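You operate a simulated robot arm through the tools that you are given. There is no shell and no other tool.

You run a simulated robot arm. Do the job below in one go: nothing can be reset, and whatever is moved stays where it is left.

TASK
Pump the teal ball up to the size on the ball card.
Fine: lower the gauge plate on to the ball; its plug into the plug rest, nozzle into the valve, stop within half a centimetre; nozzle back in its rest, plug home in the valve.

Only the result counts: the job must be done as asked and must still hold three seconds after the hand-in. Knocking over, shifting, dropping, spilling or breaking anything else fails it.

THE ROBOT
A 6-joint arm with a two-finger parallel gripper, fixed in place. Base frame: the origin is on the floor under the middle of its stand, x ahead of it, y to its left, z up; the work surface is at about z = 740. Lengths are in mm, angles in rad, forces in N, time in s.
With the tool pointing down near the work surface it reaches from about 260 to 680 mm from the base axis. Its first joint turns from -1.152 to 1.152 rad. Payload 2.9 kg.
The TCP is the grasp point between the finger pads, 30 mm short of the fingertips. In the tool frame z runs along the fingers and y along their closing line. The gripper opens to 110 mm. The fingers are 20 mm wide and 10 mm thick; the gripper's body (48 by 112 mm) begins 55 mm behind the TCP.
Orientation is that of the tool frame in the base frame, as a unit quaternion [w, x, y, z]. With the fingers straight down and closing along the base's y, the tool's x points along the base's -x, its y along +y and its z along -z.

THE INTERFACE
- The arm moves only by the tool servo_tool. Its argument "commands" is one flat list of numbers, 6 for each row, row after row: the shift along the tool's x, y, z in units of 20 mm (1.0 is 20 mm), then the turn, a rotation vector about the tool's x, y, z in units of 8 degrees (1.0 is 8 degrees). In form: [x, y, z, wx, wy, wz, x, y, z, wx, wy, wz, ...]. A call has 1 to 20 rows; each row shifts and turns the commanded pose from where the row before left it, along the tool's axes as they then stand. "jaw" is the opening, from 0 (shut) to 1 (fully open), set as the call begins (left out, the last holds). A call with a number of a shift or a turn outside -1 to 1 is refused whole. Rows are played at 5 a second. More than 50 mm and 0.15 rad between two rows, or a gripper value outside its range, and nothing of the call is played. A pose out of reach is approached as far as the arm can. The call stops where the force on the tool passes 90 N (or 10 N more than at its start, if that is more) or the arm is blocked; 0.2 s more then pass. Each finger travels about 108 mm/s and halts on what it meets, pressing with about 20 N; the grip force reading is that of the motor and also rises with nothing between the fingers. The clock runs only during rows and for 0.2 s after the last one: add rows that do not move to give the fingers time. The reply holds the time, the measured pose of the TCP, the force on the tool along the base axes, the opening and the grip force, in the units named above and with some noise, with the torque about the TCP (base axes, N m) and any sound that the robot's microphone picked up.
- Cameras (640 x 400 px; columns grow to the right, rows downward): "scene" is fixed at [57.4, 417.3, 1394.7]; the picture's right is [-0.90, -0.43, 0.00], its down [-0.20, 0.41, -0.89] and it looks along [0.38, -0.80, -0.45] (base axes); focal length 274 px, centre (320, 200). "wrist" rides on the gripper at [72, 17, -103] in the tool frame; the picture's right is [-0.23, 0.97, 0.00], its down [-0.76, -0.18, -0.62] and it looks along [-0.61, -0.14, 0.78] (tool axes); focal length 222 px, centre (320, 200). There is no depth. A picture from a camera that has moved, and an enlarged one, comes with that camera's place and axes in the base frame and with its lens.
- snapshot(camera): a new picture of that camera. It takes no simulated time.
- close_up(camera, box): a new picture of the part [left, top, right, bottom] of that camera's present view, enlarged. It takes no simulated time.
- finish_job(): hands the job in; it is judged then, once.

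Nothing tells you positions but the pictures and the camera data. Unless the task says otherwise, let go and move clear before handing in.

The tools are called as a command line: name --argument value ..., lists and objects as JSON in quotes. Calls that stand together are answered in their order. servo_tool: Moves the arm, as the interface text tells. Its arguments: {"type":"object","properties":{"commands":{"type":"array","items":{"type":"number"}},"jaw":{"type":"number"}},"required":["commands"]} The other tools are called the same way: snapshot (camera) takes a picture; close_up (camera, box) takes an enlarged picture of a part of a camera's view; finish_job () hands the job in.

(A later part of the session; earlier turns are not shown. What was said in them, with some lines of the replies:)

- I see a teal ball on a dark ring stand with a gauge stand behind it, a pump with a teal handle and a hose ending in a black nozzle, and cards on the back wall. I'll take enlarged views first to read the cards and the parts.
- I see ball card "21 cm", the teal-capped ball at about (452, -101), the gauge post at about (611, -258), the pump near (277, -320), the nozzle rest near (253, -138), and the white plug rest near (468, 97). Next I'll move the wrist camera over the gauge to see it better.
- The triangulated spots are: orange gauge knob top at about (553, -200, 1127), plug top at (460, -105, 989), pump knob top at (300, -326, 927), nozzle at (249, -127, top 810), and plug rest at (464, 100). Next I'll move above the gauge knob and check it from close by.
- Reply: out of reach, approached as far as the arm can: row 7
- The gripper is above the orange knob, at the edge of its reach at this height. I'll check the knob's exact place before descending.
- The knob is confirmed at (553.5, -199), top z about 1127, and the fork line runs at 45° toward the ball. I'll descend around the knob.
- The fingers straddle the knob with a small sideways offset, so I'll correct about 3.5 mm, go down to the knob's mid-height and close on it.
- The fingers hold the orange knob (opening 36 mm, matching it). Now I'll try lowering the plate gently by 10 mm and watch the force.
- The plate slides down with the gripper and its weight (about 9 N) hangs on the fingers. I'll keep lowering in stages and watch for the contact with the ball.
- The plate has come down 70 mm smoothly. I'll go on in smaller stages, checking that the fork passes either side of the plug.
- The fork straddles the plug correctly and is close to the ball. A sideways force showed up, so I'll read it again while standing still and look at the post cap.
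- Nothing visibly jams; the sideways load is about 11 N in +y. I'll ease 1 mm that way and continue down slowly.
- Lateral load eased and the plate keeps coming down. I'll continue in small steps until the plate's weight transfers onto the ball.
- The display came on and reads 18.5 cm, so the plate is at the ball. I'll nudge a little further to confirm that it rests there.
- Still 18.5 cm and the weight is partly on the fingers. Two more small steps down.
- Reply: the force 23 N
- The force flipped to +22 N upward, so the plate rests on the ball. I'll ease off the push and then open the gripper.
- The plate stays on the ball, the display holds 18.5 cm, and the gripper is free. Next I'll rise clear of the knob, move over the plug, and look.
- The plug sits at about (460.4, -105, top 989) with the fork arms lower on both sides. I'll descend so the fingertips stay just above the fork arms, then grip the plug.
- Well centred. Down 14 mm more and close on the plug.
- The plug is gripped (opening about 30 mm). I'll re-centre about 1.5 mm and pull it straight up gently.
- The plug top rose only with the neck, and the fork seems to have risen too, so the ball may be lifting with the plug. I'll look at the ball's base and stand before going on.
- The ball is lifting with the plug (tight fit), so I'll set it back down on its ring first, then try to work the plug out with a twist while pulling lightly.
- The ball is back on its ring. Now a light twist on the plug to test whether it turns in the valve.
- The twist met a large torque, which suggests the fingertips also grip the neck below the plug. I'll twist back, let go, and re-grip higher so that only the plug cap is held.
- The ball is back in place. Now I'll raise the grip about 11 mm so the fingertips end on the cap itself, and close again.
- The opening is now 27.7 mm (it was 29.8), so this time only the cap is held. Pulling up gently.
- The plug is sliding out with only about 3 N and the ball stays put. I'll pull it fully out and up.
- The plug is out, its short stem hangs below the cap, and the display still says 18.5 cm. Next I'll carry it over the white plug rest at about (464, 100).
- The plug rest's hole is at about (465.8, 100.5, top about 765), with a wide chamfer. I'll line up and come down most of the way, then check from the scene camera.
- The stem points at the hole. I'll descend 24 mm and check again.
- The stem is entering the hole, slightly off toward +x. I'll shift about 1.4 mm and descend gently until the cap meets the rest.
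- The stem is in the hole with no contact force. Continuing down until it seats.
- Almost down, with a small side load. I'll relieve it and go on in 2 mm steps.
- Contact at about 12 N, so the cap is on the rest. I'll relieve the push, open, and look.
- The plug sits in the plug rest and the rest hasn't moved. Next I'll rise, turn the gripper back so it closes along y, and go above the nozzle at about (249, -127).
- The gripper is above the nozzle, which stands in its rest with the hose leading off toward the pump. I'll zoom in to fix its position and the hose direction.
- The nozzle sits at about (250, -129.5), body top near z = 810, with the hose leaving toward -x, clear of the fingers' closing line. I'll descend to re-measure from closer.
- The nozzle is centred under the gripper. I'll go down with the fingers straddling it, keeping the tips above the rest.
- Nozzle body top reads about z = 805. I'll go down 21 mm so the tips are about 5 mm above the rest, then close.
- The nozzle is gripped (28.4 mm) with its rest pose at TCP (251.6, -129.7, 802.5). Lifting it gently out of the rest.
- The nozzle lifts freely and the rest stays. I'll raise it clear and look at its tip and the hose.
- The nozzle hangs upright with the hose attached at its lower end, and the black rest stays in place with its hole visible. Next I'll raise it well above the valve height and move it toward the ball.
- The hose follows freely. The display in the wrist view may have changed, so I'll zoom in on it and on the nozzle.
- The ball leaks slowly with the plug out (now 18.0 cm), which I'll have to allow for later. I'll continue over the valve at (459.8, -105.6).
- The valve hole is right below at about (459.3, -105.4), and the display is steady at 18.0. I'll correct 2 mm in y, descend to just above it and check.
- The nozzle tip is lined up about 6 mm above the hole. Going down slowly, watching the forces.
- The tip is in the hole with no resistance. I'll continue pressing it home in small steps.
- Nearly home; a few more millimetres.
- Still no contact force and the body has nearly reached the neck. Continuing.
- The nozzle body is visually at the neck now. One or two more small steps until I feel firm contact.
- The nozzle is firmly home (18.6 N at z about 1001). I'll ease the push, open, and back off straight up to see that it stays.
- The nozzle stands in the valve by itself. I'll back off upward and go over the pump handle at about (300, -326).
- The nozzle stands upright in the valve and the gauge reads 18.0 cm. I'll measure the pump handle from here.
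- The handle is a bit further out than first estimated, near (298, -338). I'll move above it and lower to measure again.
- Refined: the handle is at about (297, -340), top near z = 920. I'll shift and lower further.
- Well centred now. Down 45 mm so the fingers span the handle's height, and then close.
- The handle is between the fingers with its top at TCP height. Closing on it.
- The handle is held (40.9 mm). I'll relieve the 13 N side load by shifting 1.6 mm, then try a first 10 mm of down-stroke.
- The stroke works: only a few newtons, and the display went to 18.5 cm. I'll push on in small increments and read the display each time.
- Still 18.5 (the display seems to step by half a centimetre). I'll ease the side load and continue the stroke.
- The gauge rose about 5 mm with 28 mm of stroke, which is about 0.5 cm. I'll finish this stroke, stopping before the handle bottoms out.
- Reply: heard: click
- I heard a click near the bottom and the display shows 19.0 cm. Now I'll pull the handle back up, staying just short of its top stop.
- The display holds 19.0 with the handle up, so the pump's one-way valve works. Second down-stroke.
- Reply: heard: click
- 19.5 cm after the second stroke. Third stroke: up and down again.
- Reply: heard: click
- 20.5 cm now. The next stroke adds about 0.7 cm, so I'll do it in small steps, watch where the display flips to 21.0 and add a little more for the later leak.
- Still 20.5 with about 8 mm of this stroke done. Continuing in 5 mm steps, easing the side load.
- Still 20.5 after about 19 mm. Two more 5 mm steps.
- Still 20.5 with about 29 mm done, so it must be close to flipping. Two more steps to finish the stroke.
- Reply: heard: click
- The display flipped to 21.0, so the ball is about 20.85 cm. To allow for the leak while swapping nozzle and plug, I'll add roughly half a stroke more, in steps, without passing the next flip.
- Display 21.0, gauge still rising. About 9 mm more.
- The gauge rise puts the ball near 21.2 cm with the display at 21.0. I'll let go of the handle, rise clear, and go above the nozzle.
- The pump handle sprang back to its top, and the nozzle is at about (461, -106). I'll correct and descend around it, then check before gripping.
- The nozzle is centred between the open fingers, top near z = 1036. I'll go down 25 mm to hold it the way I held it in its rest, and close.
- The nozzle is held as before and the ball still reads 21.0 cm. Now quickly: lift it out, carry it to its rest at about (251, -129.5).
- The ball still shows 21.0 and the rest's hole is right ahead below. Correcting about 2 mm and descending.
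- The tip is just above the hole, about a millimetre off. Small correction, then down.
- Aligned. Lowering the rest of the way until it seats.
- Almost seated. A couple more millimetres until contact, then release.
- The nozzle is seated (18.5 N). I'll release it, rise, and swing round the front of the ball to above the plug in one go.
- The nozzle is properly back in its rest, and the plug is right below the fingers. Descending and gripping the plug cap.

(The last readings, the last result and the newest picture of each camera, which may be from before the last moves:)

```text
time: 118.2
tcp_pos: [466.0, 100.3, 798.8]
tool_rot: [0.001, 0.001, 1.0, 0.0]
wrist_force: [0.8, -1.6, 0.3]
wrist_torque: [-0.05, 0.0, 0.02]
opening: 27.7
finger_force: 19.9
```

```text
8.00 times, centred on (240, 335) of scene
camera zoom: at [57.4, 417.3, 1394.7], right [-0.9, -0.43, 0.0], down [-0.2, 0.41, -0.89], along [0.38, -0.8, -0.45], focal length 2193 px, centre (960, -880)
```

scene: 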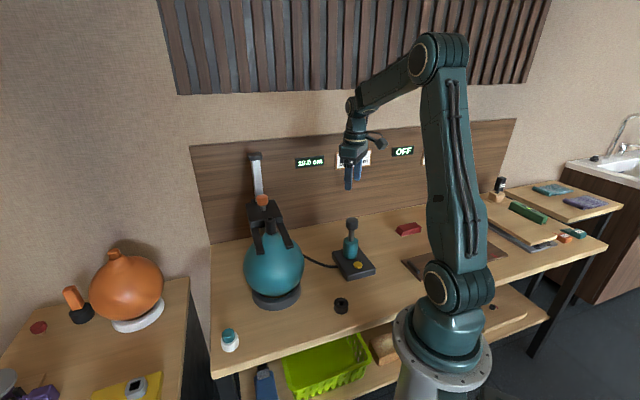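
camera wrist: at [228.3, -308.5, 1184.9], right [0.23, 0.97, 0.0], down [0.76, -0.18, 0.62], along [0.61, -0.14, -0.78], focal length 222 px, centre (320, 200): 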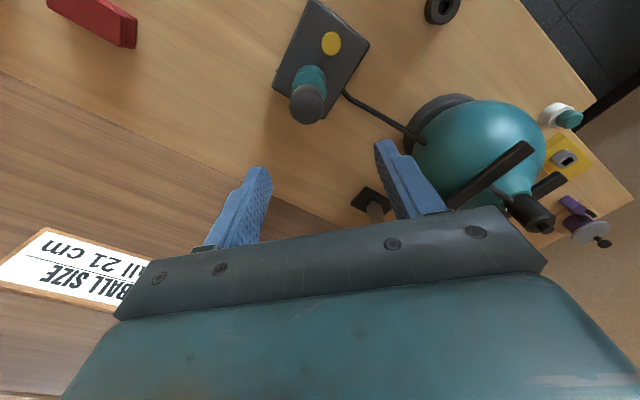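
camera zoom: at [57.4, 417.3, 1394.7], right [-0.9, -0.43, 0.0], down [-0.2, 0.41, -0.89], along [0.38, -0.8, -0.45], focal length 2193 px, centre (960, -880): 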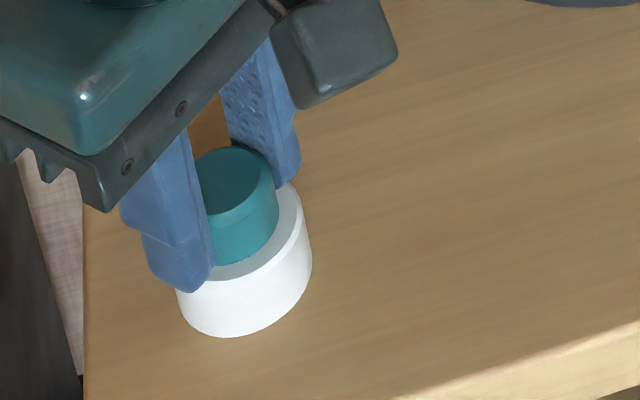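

The plug is gripped again (27.7 mm). Lifting it out, rising above the ball, and moving over the valve.

servo_tool --commands '[0, 0, -0.3, 0, 0, 0, 0, 0, -0.7, 0, 0, 0, 0, 0, -1, 0, 0, 0, 0, 0, -1, 0, 0, 0, 0, 0, -1, 0, 0, 0, 0, 0, -1, 0, 0, 0, 0, 0, -1, 0, 0, 0, 0, 0, -1, 0, 0, 0, 0, -0.94, -1, 0, 0, 0, 0, -0.94, -1, 0, 0, 0, 0, -0.94, -1, 0, 0, 0, 0, -0.94, -1, 0, 0, 0, 0, -0.94, -1, 0, 0, 0, 0, -0.94, -1, 0, 0, 0, 0, -0.94, -1, 0, 0, 0, 0.15, -0.94, 0, 0, 0, 0, 0.15, -0.94, 0, 0, 0, 0, 0, -0.94, 0, 0, 0, 0, 0, -0.94, 0, 0, 0, 0]'

close_up --camera "scene" --box '[230, 150, 340, 250]'

close_up --camera "wrist" --box '[220, 60, 420, 240]'

```text
time: 122.2
tcp_pos: [459.1, -104.8, 1078.4]
tool_rot: [0.0, 0.001, 1.0, -0.001]
wrist_force: [0.0, -0.3, -0.1]
wrist_torque: [0.03, 0.0, 0.0]
opening: 27.9
finger_force: 20.0
```

```text
4.00 times, centred on (285, 200) of scene
camera zoom: at [57.4, 417.3, 1394.7], right [-0.9, -0.43, 0.0], down [-0.2, 0.41, -0.89], along [0.38, -0.8, -0.45], focal length 1096 px, centre (460, 200)
```

zoom: 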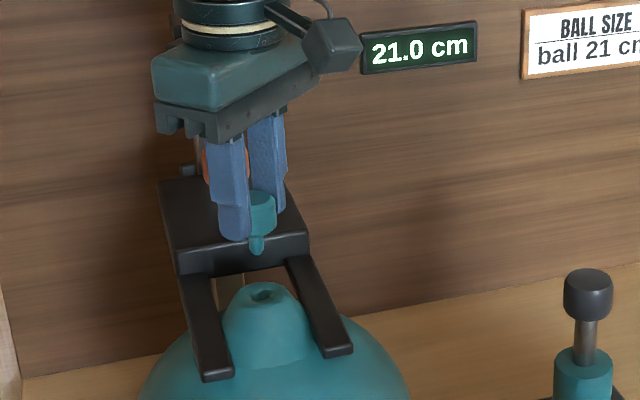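

```text
2.22 times, centred on (320, 150) of wrist
camera zoom: at [387.1, -87.2, 1180.7], right [0.23, 0.97, 0.0], down [0.76, -0.18, 0.62], along [0.61, -0.14, -0.78], focal length 494 px, centre (320, 311)
```

zoom: 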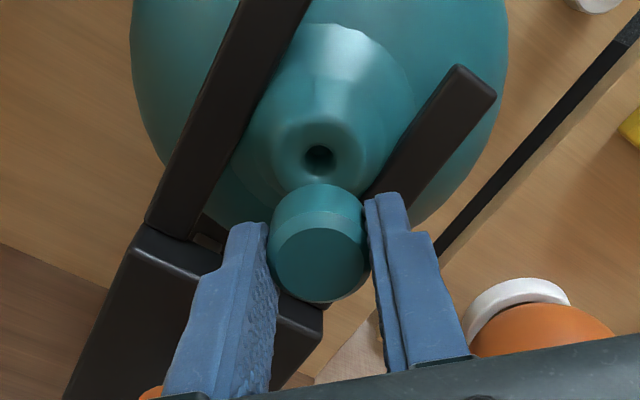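

Still 21.0 cm and the plug is right over the valve. Descending to just above the hole.

servo_tool --commands '[0.02, -0.02, 0.8, 0, 0, 0, 0, 0, 0.6, 0, 0, 0]'

close_up --camera "scene" --box '[240, 190, 320, 240]'

close_up --camera "wrist" --box '[220, 60, 420, 240]'

```text
time: 122.8
tcp_pos: [458.5, -105.7, 1051.3]
tool_rot: [0.001, 0.001, 1.0, -0.002]
wrist_force: [0.1, 0.3, -0.2]
wrist_torque: [0.05, -0.01, -0.03]
opening: 28.1
finger_force: 19.1
```

```text
8.00 times, centred on (280, 215) of scene
camera zoom: at [57.4, 417.3, 1394.7], right [-0.9, -0.43, 0.0], down [-0.2, 0.41, -0.89], along [0.38, -0.8, -0.45], focal length 2193 px, centre (640, 80)
```

zoom: 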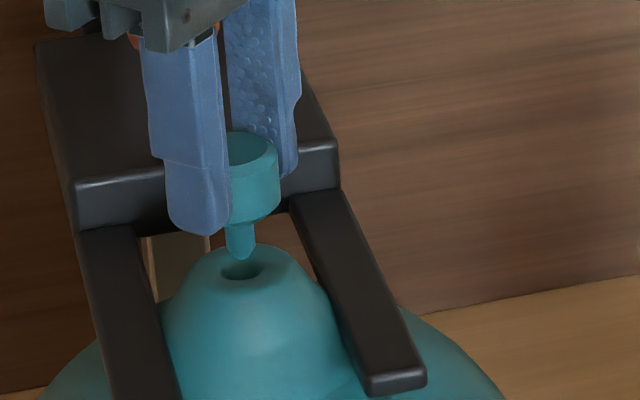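

```text
2.22 times, centred on (320, 150) of wrist
camera zoom: at [387.1, -87.7, 1153.2], right [0.23, 0.97, 0.0], down [0.76, -0.18, 0.62], along [0.61, -0.14, -0.78], focal length 494 px, centre (320, 311)
```

zoom: 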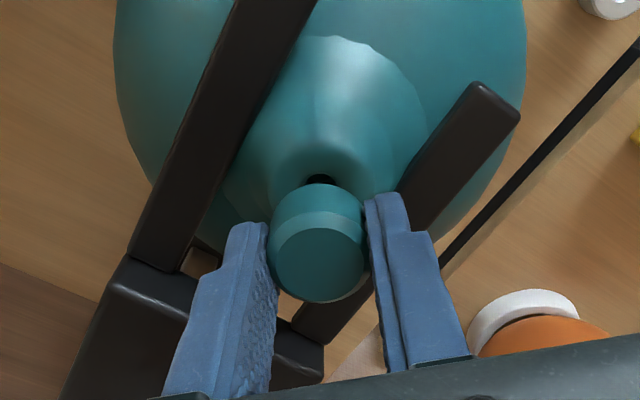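

The stem is aligned with the hole, a few millimetres above it. Inserting.

servo_tool --commands '[0, 0, 0.25, 0, 0, 0, 0, 0, 0.25, 0, 0, 0, 0, 0, 0.2, 0, 0, 0]'

close_up --camera "scene" --box '[240, 190, 320, 240]'

```text
time: 123.6
tcp_pos: [459.6, -106.0, 1037.5]
tool_rot: [0.001, 0.0, 1.0, -0.001]
wrist_force: [0.2, 0.2, 0.4]
wrist_torque: [0.0, 0.0, 0.02]
opening: 27.9
finger_force: 20.1
```

```text
8.00 times, centred on (280, 215) of scene
camera zoom: at [57.4, 417.3, 1394.7], right [-0.9, -0.43, 0.0], down [-0.2, 0.41, -0.89], along [0.38, -0.8, -0.45], focal length 2193 px, centre (640, 80)
```

zoom: 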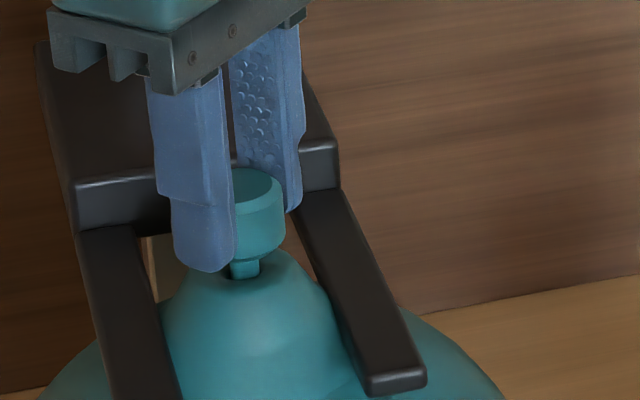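

The stem is sliding into the valve freely. Continuing to press it home.

servo_tool --commands '[0, 0, 0.2, 0, 0, 0, 0, 0, 0.15, 0, 0, 0]'

servo_tool --commands '[0, 0, 0.1, 0, 0, 0, 0, 0, 0, 0, 0, 0]'

close_up --camera "scene" --box '[240, 190, 320, 240]'

```text
time: 124.2
tcp_pos: [457.5, -104.7, 1028.1]
tool_rot: [0.001, 0.0, 1.0, -0.001]
wrist_force: [-0.5, 0.9, -0.9]
wrist_torque: [-0.02, 0.01, -0.02]
opening: 27.7
finger_force: 20.5
```

```text
time: 124.8
tcp_pos: [458.2, -105.8, 1028.2]
tool_rot: [0.0, 0.0, 1.0, -0.001]
wrist_force: [0.3, 0.1, -0.6]
wrist_torque: [0.02, 0.02, 0.01]
opening: 28.2
finger_force: 19.9
```

```text
8.00 times, centred on (280, 215) of scene
camera zoom: at [57.4, 417.3, 1394.7], right [-0.9, -0.43, 0.0], down [-0.2, 0.41, -0.89], along [0.38, -0.8, -0.45], focal length 2193 px, centre (640, 80)
```

zoom: 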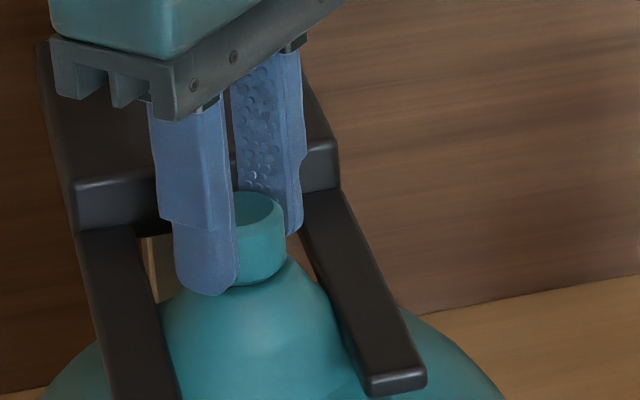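

The cap is at the neck but there's no contact force yet; pressing on in small steps.

servo_tool --commands '[0, 0, 0.08, 0, 0, 0, 0, 0, 0, 0, 0, 0]'

servo_tool --commands '[0, 0, 0.08, 0, 0, 0, 0, 0, 0, 0, 0, 0]'

close_up --camera "scene" --box '[240, 190, 320, 240]'

```text
time: 125.4
tcp_pos: [458.3, -106.6, 1027.5]
tool_rot: [0.001, 0.0, 1.0, -0.001]
wrist_force: [-4.0, 1.0, 14.9]
wrist_torque: [0.05, 0.17, -0.01]
opening: 28.1
finger_force: 20.5
```

```text
time: 126.0
tcp_pos: [460.1, -105.9, 1024.6]
tool_rot: [0.002, 0.0, 1.0, -0.001]
wrist_force: [-0.8, 1.3, 19.2]
wrist_torque: [0.06, 0.03, -0.01]
opening: 28.1
finger_force: 20.2
```

```text
8.00 times, centred on (280, 215) of scene
camera zoom: at [57.1, 417.4, 1394.6], right [-0.9, -0.43, 0.0], down [-0.19, 0.41, -0.89], along [0.38, -0.8, -0.45], focal length 2193 px, centre (640, 80)
```

zoom: 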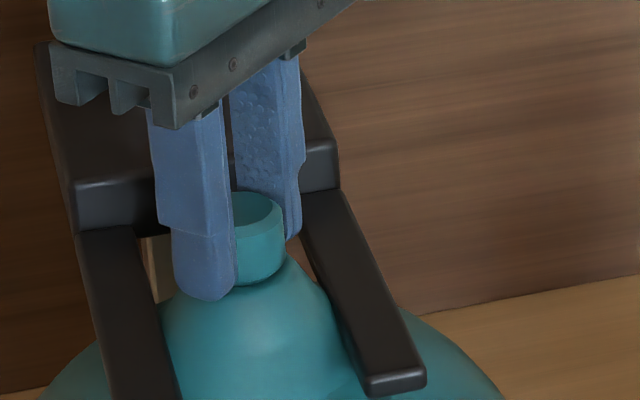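

Firm contact (about 19 N): the plug is home. I'll ease off, open, and rise clear to inspect.

servo_tool --commands '[0, 0, -0.07, 0, 0, 0, 0, 0, 0, 0, 0, 0]'

servo_tool --commands '[0, 0, 0, 0, 0, 0, 0, 0, 0, 0, 0, 0, 0, 0, -0.5, 0, 0, 0, 0, 0, -1, 0, 0, 0, 0, 0, -1, 0, 0, 0, 0, 0, -1, 0, 0, 0, 0, 0, 0, 0, 0, 0]' --jaw 0.5

close_up --camera "scene" --box '[240, 190, 320, 240]'

close_up --camera "scene" --box '[220, 140, 360, 310]'

close_up --camera "wrist" --box '[220, 50, 420, 230]'

```text
time: 126.6
tcp_pos: [459.5, -106.6, 1025.3]
tool_rot: [0.001, 0.0, 1.0, -0.001]
wrist_force: [4.8, 0.5, 6.4]
wrist_torque: [0.03, -0.17, 0.0]
opening: 28.2
finger_force: 20.5
```

```text
time: 128.2
tcp_pos: [459.5, -105.5, 1097.0]
tool_rot: [0.001, 0.0, 1.0, -0.002]
wrist_force: [0.6, 1.1, -0.7]
wrist_torque: [0.02, -0.01, -0.02]
opening: 55.2
finger_force: 0.0
```

```text
8.00 times, centred on (280, 215) of scene
camera zoom: at [57.4, 417.3, 1394.7], right [-0.9, -0.43, 0.0], down [-0.2, 0.41, -0.89], along [0.38, -0.8, -0.45], focal length 2193 px, centre (640, 80)
```

zoom: 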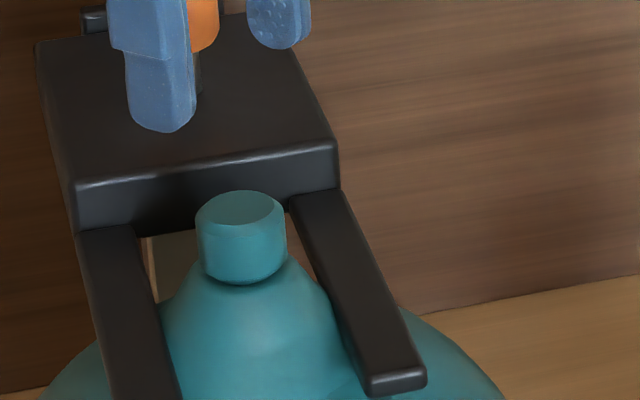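

```text
2.35 times, centred on (290, 225) of scene
camera zoom: at [57.4, 417.3, 1394.7], right [-0.9, -0.43, 0.0], down [-0.2, 0.41, -0.89], along [0.38, -0.8, -0.45], focal length 645 px, centre (391, 141)
```

zoom: 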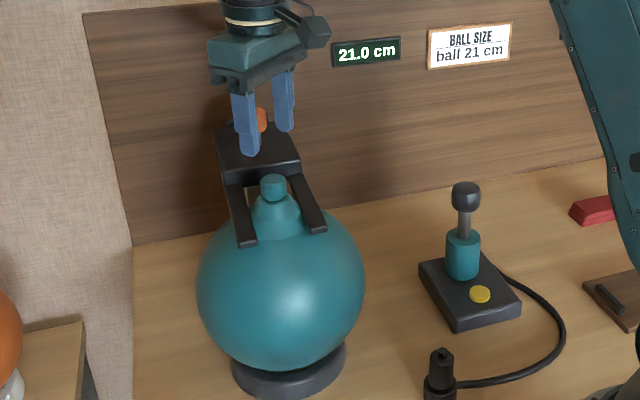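

```text
2.22 times, centred on (320, 140) of wrist
camera zoom: at [386.9, -87.6, 1198.7], right [0.23, 0.97, 0.0], down [0.76, -0.18, 0.62], along [0.61, -0.14, -0.78], focal length 494 px, centre (320, 333)
```

zoom: 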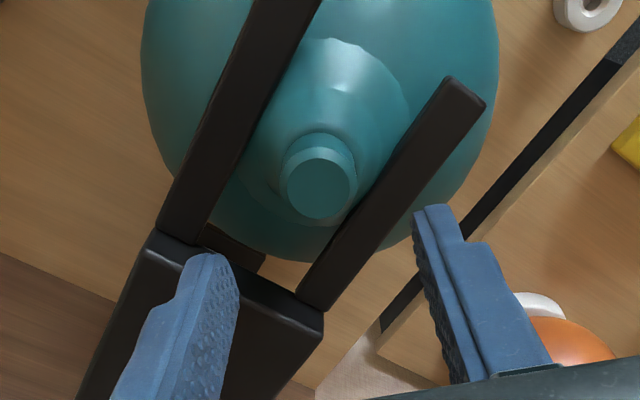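

The plug sits home as it did at the start and the display reads 21.0 cm. I'll move the arm clear and inspect everything once more.

servo_tool --commands '[0, 0, -1, 0, 0, 0, 0, 0, -1, 0, 0, 0, 0, 0, -1, 0, 0, 0, 0, 0, -1, 0, 0, 0, 0, 0, -1, 0, 0, 0, 0.9, 0, 0, 0, 0, 0, 0.9, 0, 0, 0, 0, 0, 0.9, 0, 0, 0, 0, 0, 0.9, 0, 0, 0, 0, 0, 0.9, 0, 0, 0, 0, 0, 0.9, 0, 0, 0, 0, 0, 0.9, 0, 0, 0, 0, 0, 0.9, 0, 0, 0, 0, 0, 0, 0, 0, 0, 0, 0]'

snapshot --camera "scene"

close_up --camera "scene" --box '[220, 175, 300, 225]'

close_up --camera "scene" --box '[310, 265, 390, 325]'

close_up --camera "scene" --box '[220, 140, 360, 310]'

```text
time: 131.2
tcp_pos: [314.5, -105.4, 1196.4]
tool_rot: [0.002, 0.0, 1.0, -0.001]
wrist_force: [0.3, -1.1, 0.4]
wrist_torque: [0.0, -0.01, -0.01]
opening: 55.2
finger_force: 0.0
```

```text
taken
```

scene: 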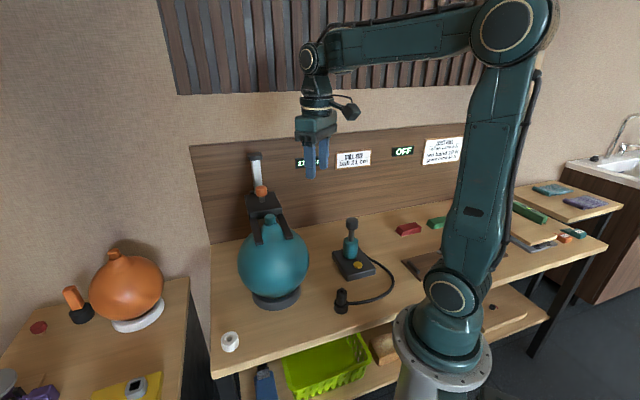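

```text
8.00 times, centred on (260, 200) of scene
camera zoom: at [57.4, 417.3, 1394.7], right [-0.9, -0.43, 0.0], down [-0.2, 0.41, -0.89], along [0.38, -0.8, -0.45], focal length 2193 px, centre (800, 200)
```

zoom: 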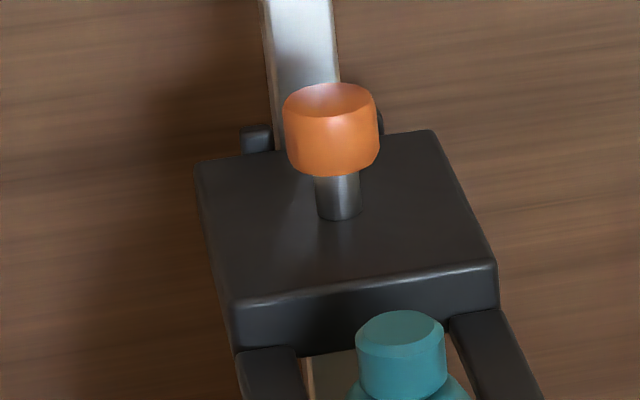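

```text
6.67 times, centred on (350, 295) of scene
camera zoom: at [57.4, 417.3, 1394.7], right [-0.9, -0.43, 0.0], down [-0.2, 0.41, -0.89], along [0.38, -0.8, -0.45], focal length 1828 px, centre (120, -433)
```

zoom: 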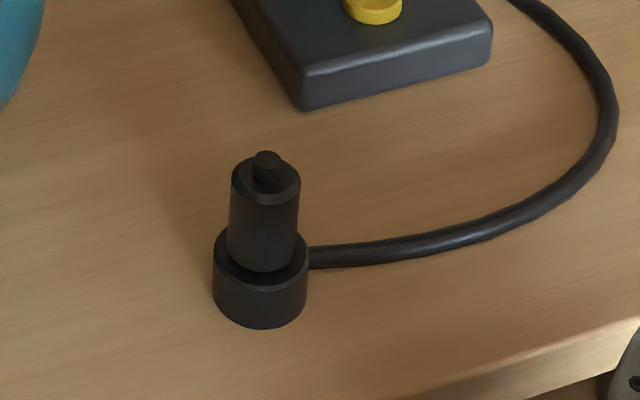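

```text
2.35 times, centred on (290, 225) of scene
camera zoom: at [57.4, 417.3, 1394.7], right [-0.9, -0.43, 0.0], down [-0.2, 0.41, -0.89], along [0.38, -0.8, -0.45], focal length 645 px, centre (391, 141)
```

zoom: 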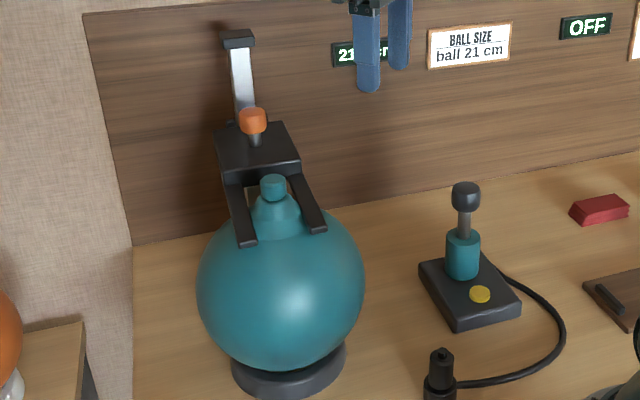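

The gauge dropped only about 1.5 mm during the swap, so the ball is right around 21 cm; nozzle and plug are in place. I'll shift the arm away from the display and make one last check that the reading holds.

servo_tool --commands '[0.9, 0, -0.5, 0, 0, 0, 0.9, 0, -0.5, 0, 0, 0, 0, 0, 0, 0, 0, 0, 0, 0, 0, 0, 0, 0, 0, 0, 0, 0, 0, 0, 0, 0, 0, 0, 0, 0, 0, 0, 0, 0, 0, 0, 0, 0, 0, 0, 0, 0, 0, 0, 0, 0, 0, 0, 0, 0, 0, 0, 0, 0, 0, 0, 0, 0, 0, 0, 0, 0, 0, 0, 0, 0]'

close_up --camera "scene" --box '[220, 140, 380, 240]'

close_up --camera "scene" --box '[220, 175, 300, 225]'

close_up --camera "scene" --box '[200, 310, 280, 360]'

```text
time: 133.8
tcp_pos: [279.2, -105.4, 1216.3]
tool_rot: [0.001, 0.001, 1.0, 0.0]
wrist_force: [-0.7, 0.2, 0.6]
wrist_torque: [0.0, -0.01, -0.03]
opening: 55.2
finger_force: 0.1
```

```text
4.00 times, centred on (300, 190) of scene
camera zoom: at [57.4, 417.3, 1394.7], right [-0.9, -0.43, 0.0], down [-0.2, 0.41, -0.89], along [0.38, -0.8, -0.45], focal length 1096 px, centre (400, 240)
```

zoom: 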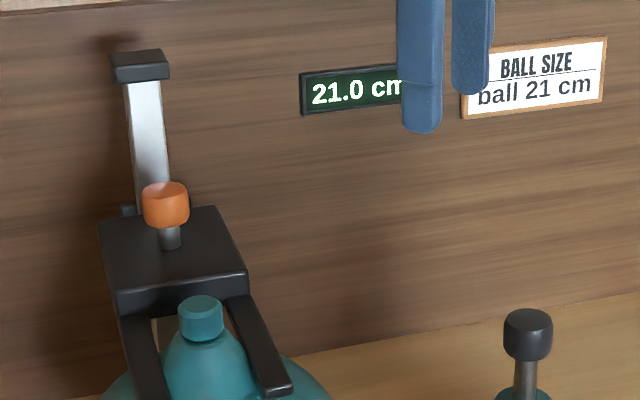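

```text
8.00 times, centred on (260, 200) of scene
camera zoom: at [57.4, 417.3, 1394.7], right [-0.9, -0.43, 0.0], down [-0.2, 0.41, -0.89], along [0.38, -0.8, -0.45], focal length 2193 px, centre (800, 200)
```

zoom: 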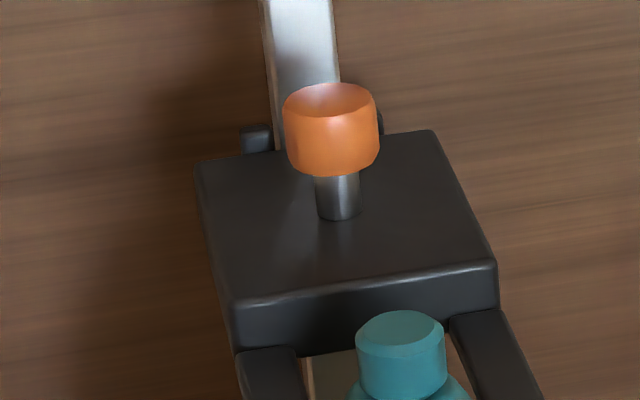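

```text
8.00 times, centred on (240, 335) of scene
camera zoom: at [57.4, 417.3, 1394.7], right [-0.9, -0.43, 0.0], down [-0.2, 0.41, -0.89], along [0.38, -0.8, -0.45], focal length 2193 px, centre (960, -880)
```

zoom: 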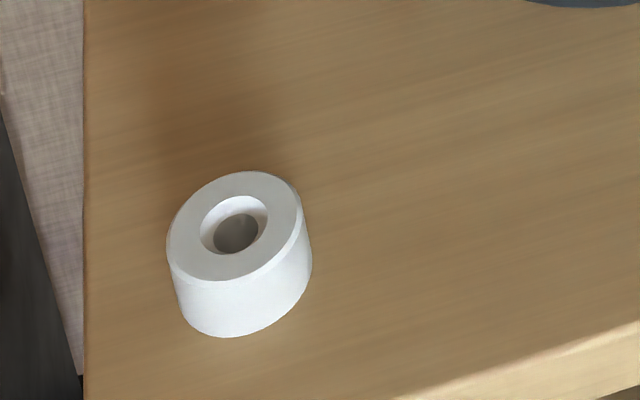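

The ball reads a steady 21.0 cm with its plug home, and the gauge has not dropped any further. The nozzle is in its rest, nothing else has been shifted, and the arm is clear, so I'm handing the job in.

finish_job

```text
The job is handed in.
```

The teal ball is pumped to the card's 21 cm, and I've handed the job in. The display read a steady 21.0 cm before hand-in.

- **Gauge plate:** it is down on the ball, and I left it there.
- **Plug:** it went into the plug rest while I pumped and is now back home in the valve.
- **Nozzle:** it is back in its rest.
- **Size:** the display steps by half a centimetre. I pumped to about 21.2 cm because the ball leaks while the valve is open. The gauge dropped about 1.5 mm during the swap, so the ball should be very close to 21 cm.

On my first try at the plug, the fingers also caught the ball's neck, and the ball lifted about 8 mm off its ring. I lowered it straight back, and the same grip also turned the plug (and probably the ball) about 16 degrees, which I reversed. I then gripped the cap higher up. In the later pictures the ball sits as it did before.
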